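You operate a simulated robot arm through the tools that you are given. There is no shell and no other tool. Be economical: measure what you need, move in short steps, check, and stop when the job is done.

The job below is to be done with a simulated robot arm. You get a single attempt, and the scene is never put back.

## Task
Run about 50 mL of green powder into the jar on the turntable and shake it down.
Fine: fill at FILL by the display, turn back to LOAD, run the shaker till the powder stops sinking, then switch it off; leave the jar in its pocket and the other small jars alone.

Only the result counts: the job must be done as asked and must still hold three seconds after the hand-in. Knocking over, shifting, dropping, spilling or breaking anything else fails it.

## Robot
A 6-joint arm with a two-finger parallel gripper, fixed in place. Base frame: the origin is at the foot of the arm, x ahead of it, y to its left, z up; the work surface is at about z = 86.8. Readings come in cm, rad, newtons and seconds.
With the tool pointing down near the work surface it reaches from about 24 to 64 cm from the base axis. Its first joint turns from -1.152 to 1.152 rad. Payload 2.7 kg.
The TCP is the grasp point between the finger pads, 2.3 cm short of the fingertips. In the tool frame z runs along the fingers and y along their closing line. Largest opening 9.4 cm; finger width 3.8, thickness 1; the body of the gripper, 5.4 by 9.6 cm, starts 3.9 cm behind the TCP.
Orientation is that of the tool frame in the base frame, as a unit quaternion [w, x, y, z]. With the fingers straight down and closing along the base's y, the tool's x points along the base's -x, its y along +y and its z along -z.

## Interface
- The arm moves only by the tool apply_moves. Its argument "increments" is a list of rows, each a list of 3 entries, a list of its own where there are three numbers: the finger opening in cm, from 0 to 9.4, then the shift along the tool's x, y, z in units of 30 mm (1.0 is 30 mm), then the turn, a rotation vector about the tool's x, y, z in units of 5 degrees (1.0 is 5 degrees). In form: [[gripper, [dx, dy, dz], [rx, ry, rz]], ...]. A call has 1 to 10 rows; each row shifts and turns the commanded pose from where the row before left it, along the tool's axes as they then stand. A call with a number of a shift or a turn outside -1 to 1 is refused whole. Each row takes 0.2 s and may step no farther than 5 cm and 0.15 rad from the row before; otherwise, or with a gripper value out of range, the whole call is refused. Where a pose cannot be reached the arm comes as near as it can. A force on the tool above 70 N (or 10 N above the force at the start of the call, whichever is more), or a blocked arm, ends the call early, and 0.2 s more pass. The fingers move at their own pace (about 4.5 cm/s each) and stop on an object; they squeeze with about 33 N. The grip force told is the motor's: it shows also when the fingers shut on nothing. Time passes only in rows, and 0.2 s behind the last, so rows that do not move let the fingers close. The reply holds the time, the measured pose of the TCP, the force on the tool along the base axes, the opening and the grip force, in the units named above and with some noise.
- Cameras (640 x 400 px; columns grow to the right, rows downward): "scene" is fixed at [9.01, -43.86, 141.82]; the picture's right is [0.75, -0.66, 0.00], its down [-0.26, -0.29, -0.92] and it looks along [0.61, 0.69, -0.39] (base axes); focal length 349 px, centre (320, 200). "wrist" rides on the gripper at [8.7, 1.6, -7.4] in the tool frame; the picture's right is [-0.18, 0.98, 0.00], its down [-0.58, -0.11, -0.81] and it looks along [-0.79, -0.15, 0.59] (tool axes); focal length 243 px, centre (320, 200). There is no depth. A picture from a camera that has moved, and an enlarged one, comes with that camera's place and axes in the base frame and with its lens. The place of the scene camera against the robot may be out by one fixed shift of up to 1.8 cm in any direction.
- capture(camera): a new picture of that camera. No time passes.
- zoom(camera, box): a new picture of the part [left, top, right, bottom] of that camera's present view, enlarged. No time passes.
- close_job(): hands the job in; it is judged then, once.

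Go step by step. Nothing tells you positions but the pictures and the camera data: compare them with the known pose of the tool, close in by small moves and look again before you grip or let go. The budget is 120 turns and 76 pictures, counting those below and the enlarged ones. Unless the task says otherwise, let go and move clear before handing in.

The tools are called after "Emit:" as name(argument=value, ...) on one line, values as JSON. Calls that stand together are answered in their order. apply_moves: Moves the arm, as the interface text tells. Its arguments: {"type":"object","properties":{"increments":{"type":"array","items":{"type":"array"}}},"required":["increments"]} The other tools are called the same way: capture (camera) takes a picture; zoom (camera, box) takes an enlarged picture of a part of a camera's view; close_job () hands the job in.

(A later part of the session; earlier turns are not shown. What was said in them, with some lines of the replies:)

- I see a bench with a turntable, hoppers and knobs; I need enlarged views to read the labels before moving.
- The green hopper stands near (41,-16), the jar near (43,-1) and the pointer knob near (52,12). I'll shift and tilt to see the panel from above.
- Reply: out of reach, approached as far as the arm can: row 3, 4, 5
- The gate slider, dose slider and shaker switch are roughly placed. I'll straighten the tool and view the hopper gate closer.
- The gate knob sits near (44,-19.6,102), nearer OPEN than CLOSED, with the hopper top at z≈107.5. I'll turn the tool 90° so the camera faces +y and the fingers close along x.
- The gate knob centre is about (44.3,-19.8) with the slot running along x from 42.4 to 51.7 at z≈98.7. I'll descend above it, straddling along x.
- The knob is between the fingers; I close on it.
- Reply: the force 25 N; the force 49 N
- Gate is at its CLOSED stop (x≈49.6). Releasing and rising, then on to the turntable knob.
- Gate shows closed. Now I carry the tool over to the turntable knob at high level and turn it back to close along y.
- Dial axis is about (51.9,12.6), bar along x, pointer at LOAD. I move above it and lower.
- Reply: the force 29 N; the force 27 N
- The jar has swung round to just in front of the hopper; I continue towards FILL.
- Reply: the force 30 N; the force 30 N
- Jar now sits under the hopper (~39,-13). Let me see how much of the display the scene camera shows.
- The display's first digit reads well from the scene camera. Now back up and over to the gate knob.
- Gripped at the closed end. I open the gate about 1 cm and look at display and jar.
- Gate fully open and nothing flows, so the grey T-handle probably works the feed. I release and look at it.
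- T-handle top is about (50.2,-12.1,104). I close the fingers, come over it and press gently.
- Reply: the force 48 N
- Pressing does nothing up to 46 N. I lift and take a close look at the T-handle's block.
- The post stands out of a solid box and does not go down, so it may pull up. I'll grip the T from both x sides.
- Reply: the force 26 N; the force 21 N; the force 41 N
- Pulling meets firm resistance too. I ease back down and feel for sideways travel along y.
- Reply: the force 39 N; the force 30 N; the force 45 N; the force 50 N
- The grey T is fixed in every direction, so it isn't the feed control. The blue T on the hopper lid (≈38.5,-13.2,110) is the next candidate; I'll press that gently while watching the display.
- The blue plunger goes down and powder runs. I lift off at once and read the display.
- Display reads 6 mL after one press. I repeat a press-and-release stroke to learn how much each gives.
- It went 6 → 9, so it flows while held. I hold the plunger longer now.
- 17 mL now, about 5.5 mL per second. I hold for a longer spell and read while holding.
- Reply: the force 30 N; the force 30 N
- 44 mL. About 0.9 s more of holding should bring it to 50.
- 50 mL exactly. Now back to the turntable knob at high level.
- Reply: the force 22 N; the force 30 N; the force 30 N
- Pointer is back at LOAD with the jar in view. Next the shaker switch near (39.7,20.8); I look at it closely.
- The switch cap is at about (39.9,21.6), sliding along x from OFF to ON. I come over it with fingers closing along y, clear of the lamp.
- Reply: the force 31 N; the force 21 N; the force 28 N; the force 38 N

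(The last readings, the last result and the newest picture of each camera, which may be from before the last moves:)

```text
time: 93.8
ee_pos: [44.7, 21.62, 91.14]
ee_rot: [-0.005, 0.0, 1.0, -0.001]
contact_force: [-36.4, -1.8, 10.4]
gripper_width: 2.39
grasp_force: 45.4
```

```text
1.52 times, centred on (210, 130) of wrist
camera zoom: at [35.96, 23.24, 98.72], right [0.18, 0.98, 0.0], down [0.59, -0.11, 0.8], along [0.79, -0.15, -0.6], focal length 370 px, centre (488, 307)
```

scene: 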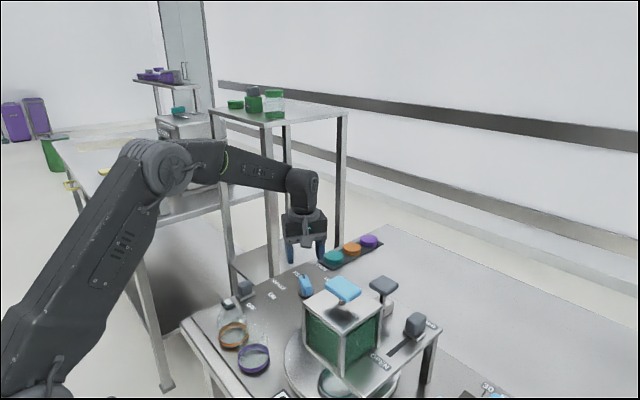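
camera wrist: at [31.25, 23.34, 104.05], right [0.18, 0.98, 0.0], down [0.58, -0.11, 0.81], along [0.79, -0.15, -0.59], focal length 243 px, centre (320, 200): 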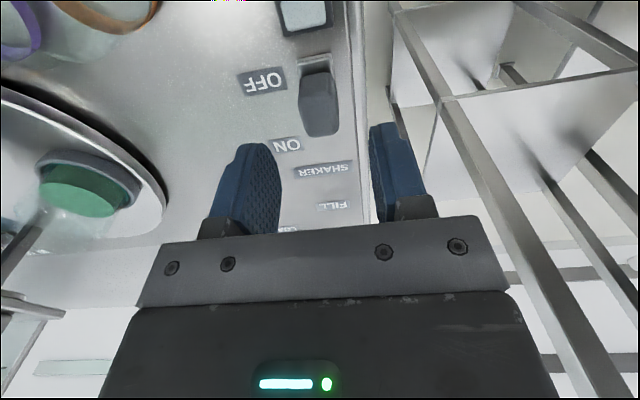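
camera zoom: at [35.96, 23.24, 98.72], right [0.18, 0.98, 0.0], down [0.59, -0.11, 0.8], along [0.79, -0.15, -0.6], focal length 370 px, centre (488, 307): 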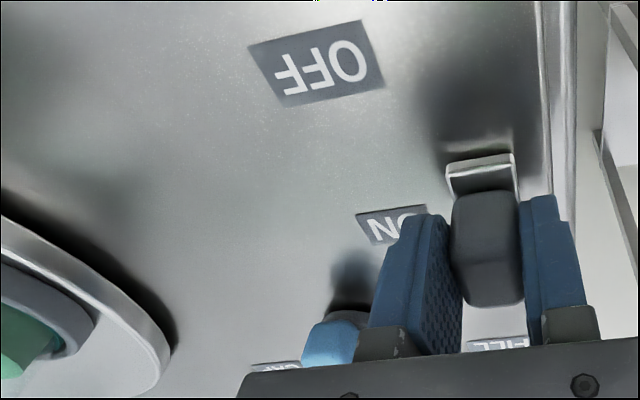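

Switch is at its ON stop. I let the shaker run, holding still.

Emit:
apply_moves(increments=[[0, [0.08, 0, 0], [0, 0, 0]], [0, [0, 0, 0], [0, 0, 0]], [0, [0, 0, 0], [0, 0, 0]], [0, [0, 0, 0], [0, 0, 0]], [0, [0, 0, 0], [0, 0, 0]], [0, [0, 0, 0], [0, 0, 0]], [0, [0, 0, 0], [0, 0, 0]], [0, [0, 0, 0], [0, 0, 0]], [0, [0, 0, 0], [0, 0, 0]], [0, [0, 0, 0], [0, 0, 0]]])

Emit:
zoom(camera="wrist", box=[0, 100, 160, 240])

Emit:
apply_moves(increments=[[0, [0, 0, 0], [0, 0, 0]], [0, [0, 0, 0], [0, 0, 0]], [0, [0, 0, 0], [0, 0, 0]], [0, [0, 0, 0], [0, 0, 0]], [0, [0, 0, 0], [0, 0, 0]], [0, [0, 0, 0], [0, 0, 0]], [0, [0, 0, 0], [0, 0, 0]], [0, [0, 0, 0], [0, 0, 0]], [0, [0, 0, 0], [0, 0, 0]], [0, [0, 0, 0], [0, 0, 0]]])

Emit:
apply_moves(increments=[[0, [0, 0, 0], [0, 0, 0]], [0, [0, 0, 0], [0, 0, 0]], [0, [0, 0, 0], [0, 0, 0]], [0, [0, 0, 0], [0, 0, 0]], [0, [0, 0, 0], [0, 0, 0]], [0, [0, 0, 0], [0, 0, 0]], [0, [0, 0, 0], [0, 0, 0]], [0, [0, 0, 0], [0, 0, 0]], [0, [0, 0, 0], [0, 0, 0]], [0, [0, 0, 0], [0, 0, 0]]])

Emit:
apply_moves(increments=[[0, [0, 0, 0], [0, 0, 0]], [0, [0, 0, 0], [0, 0, 0]], [0, [0, 0, 0], [0, 0, 0]], [0, [0, 0, 0], [0, 0, 0]], [0, [0, 0, 0], [0, 0, 0]], [0, [0, 0, 0], [0, 0, 0]], [0, [0, 0, 0], [0, 0, 0]], [0, [0, 0, 0], [0, 0, 0]], [0, [0, 0, 0], [0, 0, 0]], [0, [0, 0, 0], [0, 0, 0]]])

Emit:
apply_moves(increments=[[0, [0, 0, 0], [0, 0, 0]], [0, [0, 0, 0], [0, 0, 0]], [0, [0, 0, 0], [0, 0, 0]], [0, [0, 0, 0], [0, 0, 0]], [0, [0, 0, 0], [0, 0, 0]], [0, [0, 0, 0], [0, 0, 0]], [0, [0, 0, 0], [0, 0, 0]], [0, [0, 0, 0], [0, 0, 0]], [0, [0, 0, 0], [0, 0, 0]], [0, [0, 0, 0], [0, 0, 0]]])

Emit:
zoom(camera="wrist", box=[0, 100, 160, 240])

```text
time: 96.0
ee_pos: [44.67, 21.44, 91.09]
ee_rot: [-0.004, 0.0, 1.0, -0.001]
contact_force: [-29.3, 5.2, 10.3]
gripper_width: 2.38
grasp_force: 44.5
```

```text
2.86 times, centred on (80, 170) of wrist
camera zoom: at [35.96, 23.23, 98.66], right [0.18, 0.98, 0.0], down [0.59, -0.11, 0.8], along [0.79, -0.15, -0.6], focal length 693 px, centre (1006, 286)
```

zoom: 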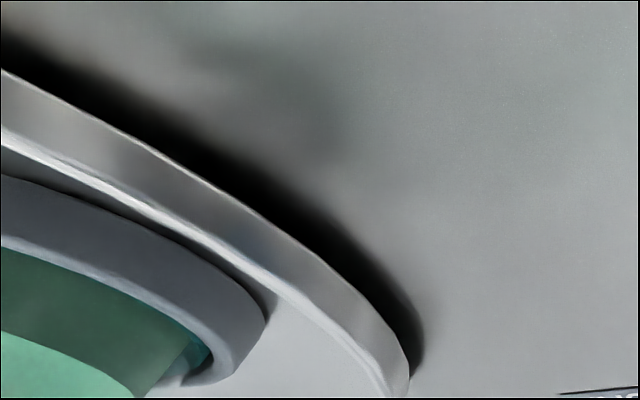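

```text
time: 98.2
ee_pos: [44.69, 21.61, 91.18]
ee_rot: [-0.003, -0.001, 1.0, -0.001]
contact_force: [-28.8, 5.9, 13.1]
gripper_width: 2.37
grasp_force: 45.3
```

```text
time: 100.4
ee_pos: [44.74, 21.45, 91.11]
ee_rot: [-0.003, -0.001, 1.0, -0.002]
contact_force: [-28.1, 5.2, 12.1]
gripper_width: 2.34
grasp_force: 45.2
```

```text
time: 102.6
ee_pos: [44.73, 21.51, 91.07]
ee_rot: [-0.003, 0.0, 1.0, -0.001]
contact_force: [-28.3, 5.2, 10.6]
gripper_width: 2.36
grasp_force: 44.7
```

```text
time: 104.8
ee_pos: [44.71, 21.52, 91.28]
ee_rot: [-0.003, -0.001, 1.0, -0.001]
contact_force: [-27.1, 6.1, 9.8]
gripper_width: 2.33
grasp_force: 45.0
```

```text
2.86 times, centred on (80, 170) of wrist
camera zoom: at [35.98, 23.23, 98.64], right [0.18, 0.98, 0.0], down [0.59, -0.11, 0.8], along [0.79, -0.15, -0.6], focal length 693 px, centre (1006, 286)
```

zoom: 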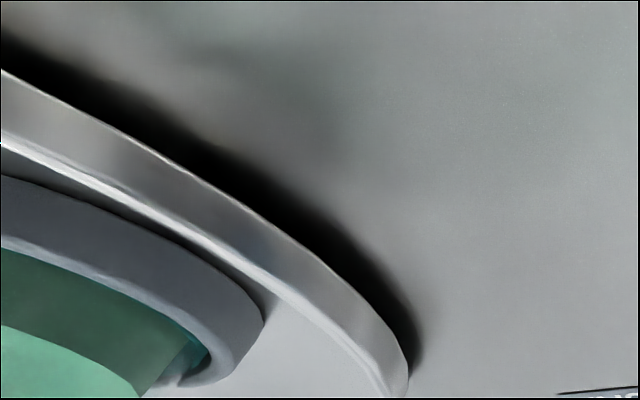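

The surface has sunk a little; I keep it running for another spell and compare again.

Emit:
apply_moves(increments=[[0, [0, 0, 0], [0, 0, 0]], [0, [0, 0, 0], [0, 0, 0]], [0, [0, 0, 0], [0, 0, 0]], [0, [0, 0, 0], [0, 0, 0]], [0, [0, 0, 0], [0, 0, 0]], [0, [0, 0, 0], [0, 0, 0]], [0, [0, 0, 0], [0, 0, 0]], [0, [0, 0, 0], [0, 0, 0]], [0, [0, 0, 0], [0, 0, 0]], [0, [0, 0, 0], [0, 0, 0]]])

Emit:
apply_moves(increments=[[0, [0, 0, 0], [0, 0, 0]], [0, [0, 0, 0], [0, 0, 0]], [0, [0, 0, 0], [0, 0, 0]], [0, [0, 0, 0], [0, 0, 0]], [0, [0, 0, 0], [0, 0, 0]], [0, [0, 0, 0], [0, 0, 0]], [0, [0, 0, 0], [0, 0, 0]], [0, [0, 0, 0], [0, 0, 0]], [0, [0, 0, 0], [0, 0, 0]], [0, [0, 0, 0], [0, 0, 0]]])

Emit:
apply_moves(increments=[[0, [0, 0, 0], [0, 0, 0]], [0, [0, 0, 0], [0, 0, 0]], [0, [0, 0, 0], [0, 0, 0]], [0, [0, 0, 0], [0, 0, 0]], [0, [0, 0, 0], [0, 0, 0]], [0, [0, 0, 0], [0, 0, 0]], [0, [0, 0, 0], [0, 0, 0]], [0, [0, 0, 0], [0, 0, 0]], [0, [0, 0, 0], [0, 0, 0]], [0, [0, 0, 0], [0, 0, 0]]])

Emit:
apply_moves(increments=[[0, [0, 0, 0], [0, 0, 0]], [0, [0, 0, 0], [0, 0, 0]], [0, [0, 0, 0], [0, 0, 0]], [0, [0, 0, 0], [0, 0, 0]], [0, [0, 0, 0], [0, 0, 0]], [0, [0, 0, 0], [0, 0, 0]], [0, [0, 0, 0], [0, 0, 0]], [0, [0, 0, 0], [0, 0, 0]], [0, [0, 0, 0], [0, 0, 0]], [0, [0, 0, 0], [0, 0, 0]]])

Emit:
apply_moves(increments=[[0, [0, 0, 0], [0, 0, 0]], [0, [0, 0, 0], [0, 0, 0]], [0, [0, 0, 0], [0, 0, 0]], [0, [0, 0, 0], [0, 0, 0]], [0, [0, 0, 0], [0, 0, 0]], [0, [0, 0, 0], [0, 0, 0]], [0, [0, 0, 0], [0, 0, 0]], [0, [0, 0, 0], [0, 0, 0]], [0, [0, 0, 0], [0, 0, 0]], [0, [0, 0, 0], [0, 0, 0]]])

Emit:
zoom(camera="wrist", box=[0, 100, 160, 240])

```text
time: 107.0
ee_pos: [44.68, 21.47, 91.04]
ee_rot: [-0.002, 0.0, 1.0, -0.001]
contact_force: [-25.8, 5.9, 7.5]
gripper_width: 2.35
grasp_force: 45.3
```

```text
time: 109.2
ee_pos: [44.63, 21.48, 91.18]
ee_rot: [-0.002, 0.0, 1.0, -0.001]
contact_force: [-25.0, 4.2, 7.0]
gripper_width: 2.36
grasp_force: 45.0
```

```text
time: 111.4
ee_pos: [44.68, 21.55, 91.25]
ee_rot: [-0.003, -0.001, 1.0, 0.0]
contact_force: [-24.0, 4.7, 4.3]
gripper_width: 2.36
grasp_force: 44.9
```

```text
time: 113.6
ee_pos: [44.84, 21.53, 91.07]
ee_rot: [-0.003, 0.0, 1.0, -0.001]
contact_force: [-23.5, 4.8, 4.0]
gripper_width: 2.36
grasp_force: 44.8
```

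```text
time: 115.8
ee_pos: [44.66, 21.55, 91.09]
ee_rot: [-0.001, -0.001, 1.0, -0.001]
contact_force: [-22.6, 3.9, 2.4]
gripper_width: 2.38
grasp_force: 44.4
```

```text
2.86 times, centred on (80, 170) of wrist
camera zoom: at [36.01, 23.23, 98.62], right [0.18, 0.98, 0.0], down [0.58, -0.11, 0.8], along [0.79, -0.15, -0.59], focal length 693 px, centre (1006, 286)
```

zoom: 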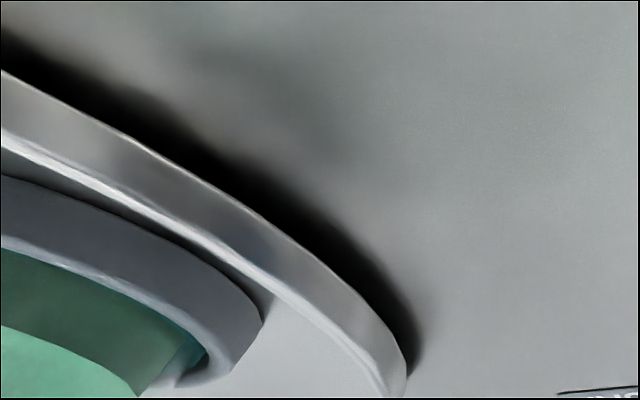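

The surface no longer changes, so it has settled. Now the switch goes back to OFF.

Emit:
apply_moves(increments=[[0, [0.25, 0, 0], [0, 0, 0]], [0, [0.25, 0, 0], [0, 0, 0]], [0, [0.25, 0, 0], [0, 0, 0]], [0, [0.25, 0, 0], [0, 0, 0]], [0, [0.25, 0, 0], [0, 0, 0]], [0, [0.25, 0, 0], [0, 0, 0]], [0, [0.1, 0, 0], [0, 0, 0]]])

Emit:
apply_moves(increments=[[0, [0.08, 0, 0], [0, 0, 0]], [0, [0.07, 0, 0], [0, 0, 0]]])

```text
time: 117.4
ee_pos: [40.17, 21.38, 91.1]
ee_rot: [0.0, 0.0, 1.0, 0.0]
contact_force: [9.0, 7.8, -6.6]
gripper_width: 2.38
grasp_force: 45.4
```

```text
time: 118.0
ee_pos: [39.78, 21.56, 91.16]
ee_rot: [0.004, 0.0, 1.0, 0.002]
contact_force: [35.0, 0.3, -13.9]
gripper_width: 2.42
grasp_force: 45.5
```

It is against the OFF stop. Easing, releasing and rising clear.

Emit:
apply_moves(increments=[[0, [-0.07, 0, 0], [0, 0, 0]], [4.5, [0, 0, 0], [0, 0, 0]], [4.5, [0, 0, 0], [0, 0, 0]], [4.5, [0, 0, -0.5], [0, 0, 0]], [4.5, [0, 0, -1], [0, 0, 0]], [4.5, [0, 0, -1], [0, 0, 0]], [4.5, [0.5, 0, -1], [0, 0, 0]], [4.5, [0.5, 0, -1], [0, 0, 0]], [4.5, [0, 0, -1], [0, 0, 0]]])

Emit:
capture(camera="wrist")

```text
time: 120.0
ee_pos: [36.75, 21.35, 107.54]
ee_rot: [-0.002, -0.001, 1.0, 0.001]
contact_force: [-0.5, -0.9, 1.2]
gripper_width: 4.49
grasp_force: 0.1
```

```text
1 pictures are left
camera wrist: at [27.95, 23.15, 115.08], right [0.18, 0.98, 0.0], down [0.58, -0.11, 0.8], along [0.79, -0.15, -0.59], focal length 243 px, centre (320, 200)
```

wrist: 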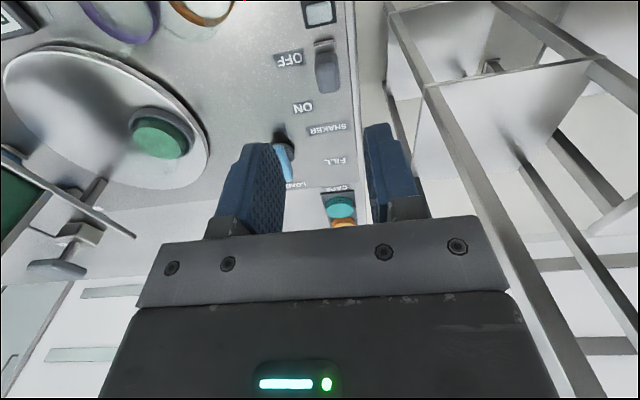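

The switch is at OFF, the pointer is at LOAD, the filled jar is in its pocket and the arm is clear, so I hand in.

Emit:
close_job()

```text
The job is handed in.
```

I ran 50 mL of green powder (by the display) into the jar at FILL, then turned the table back to LOAD. The shaker ran about 22 s, until the powder stopped sinking, and is now off. The jar is still in its pocket and I did not touch the other small jars.

Before finding that the blue plunger feeds the powder, I closed and reopened the hopper gate; it is back at OPEN. I also pushed and pulled the grey T-handle at up to about 50 N; it did not move.
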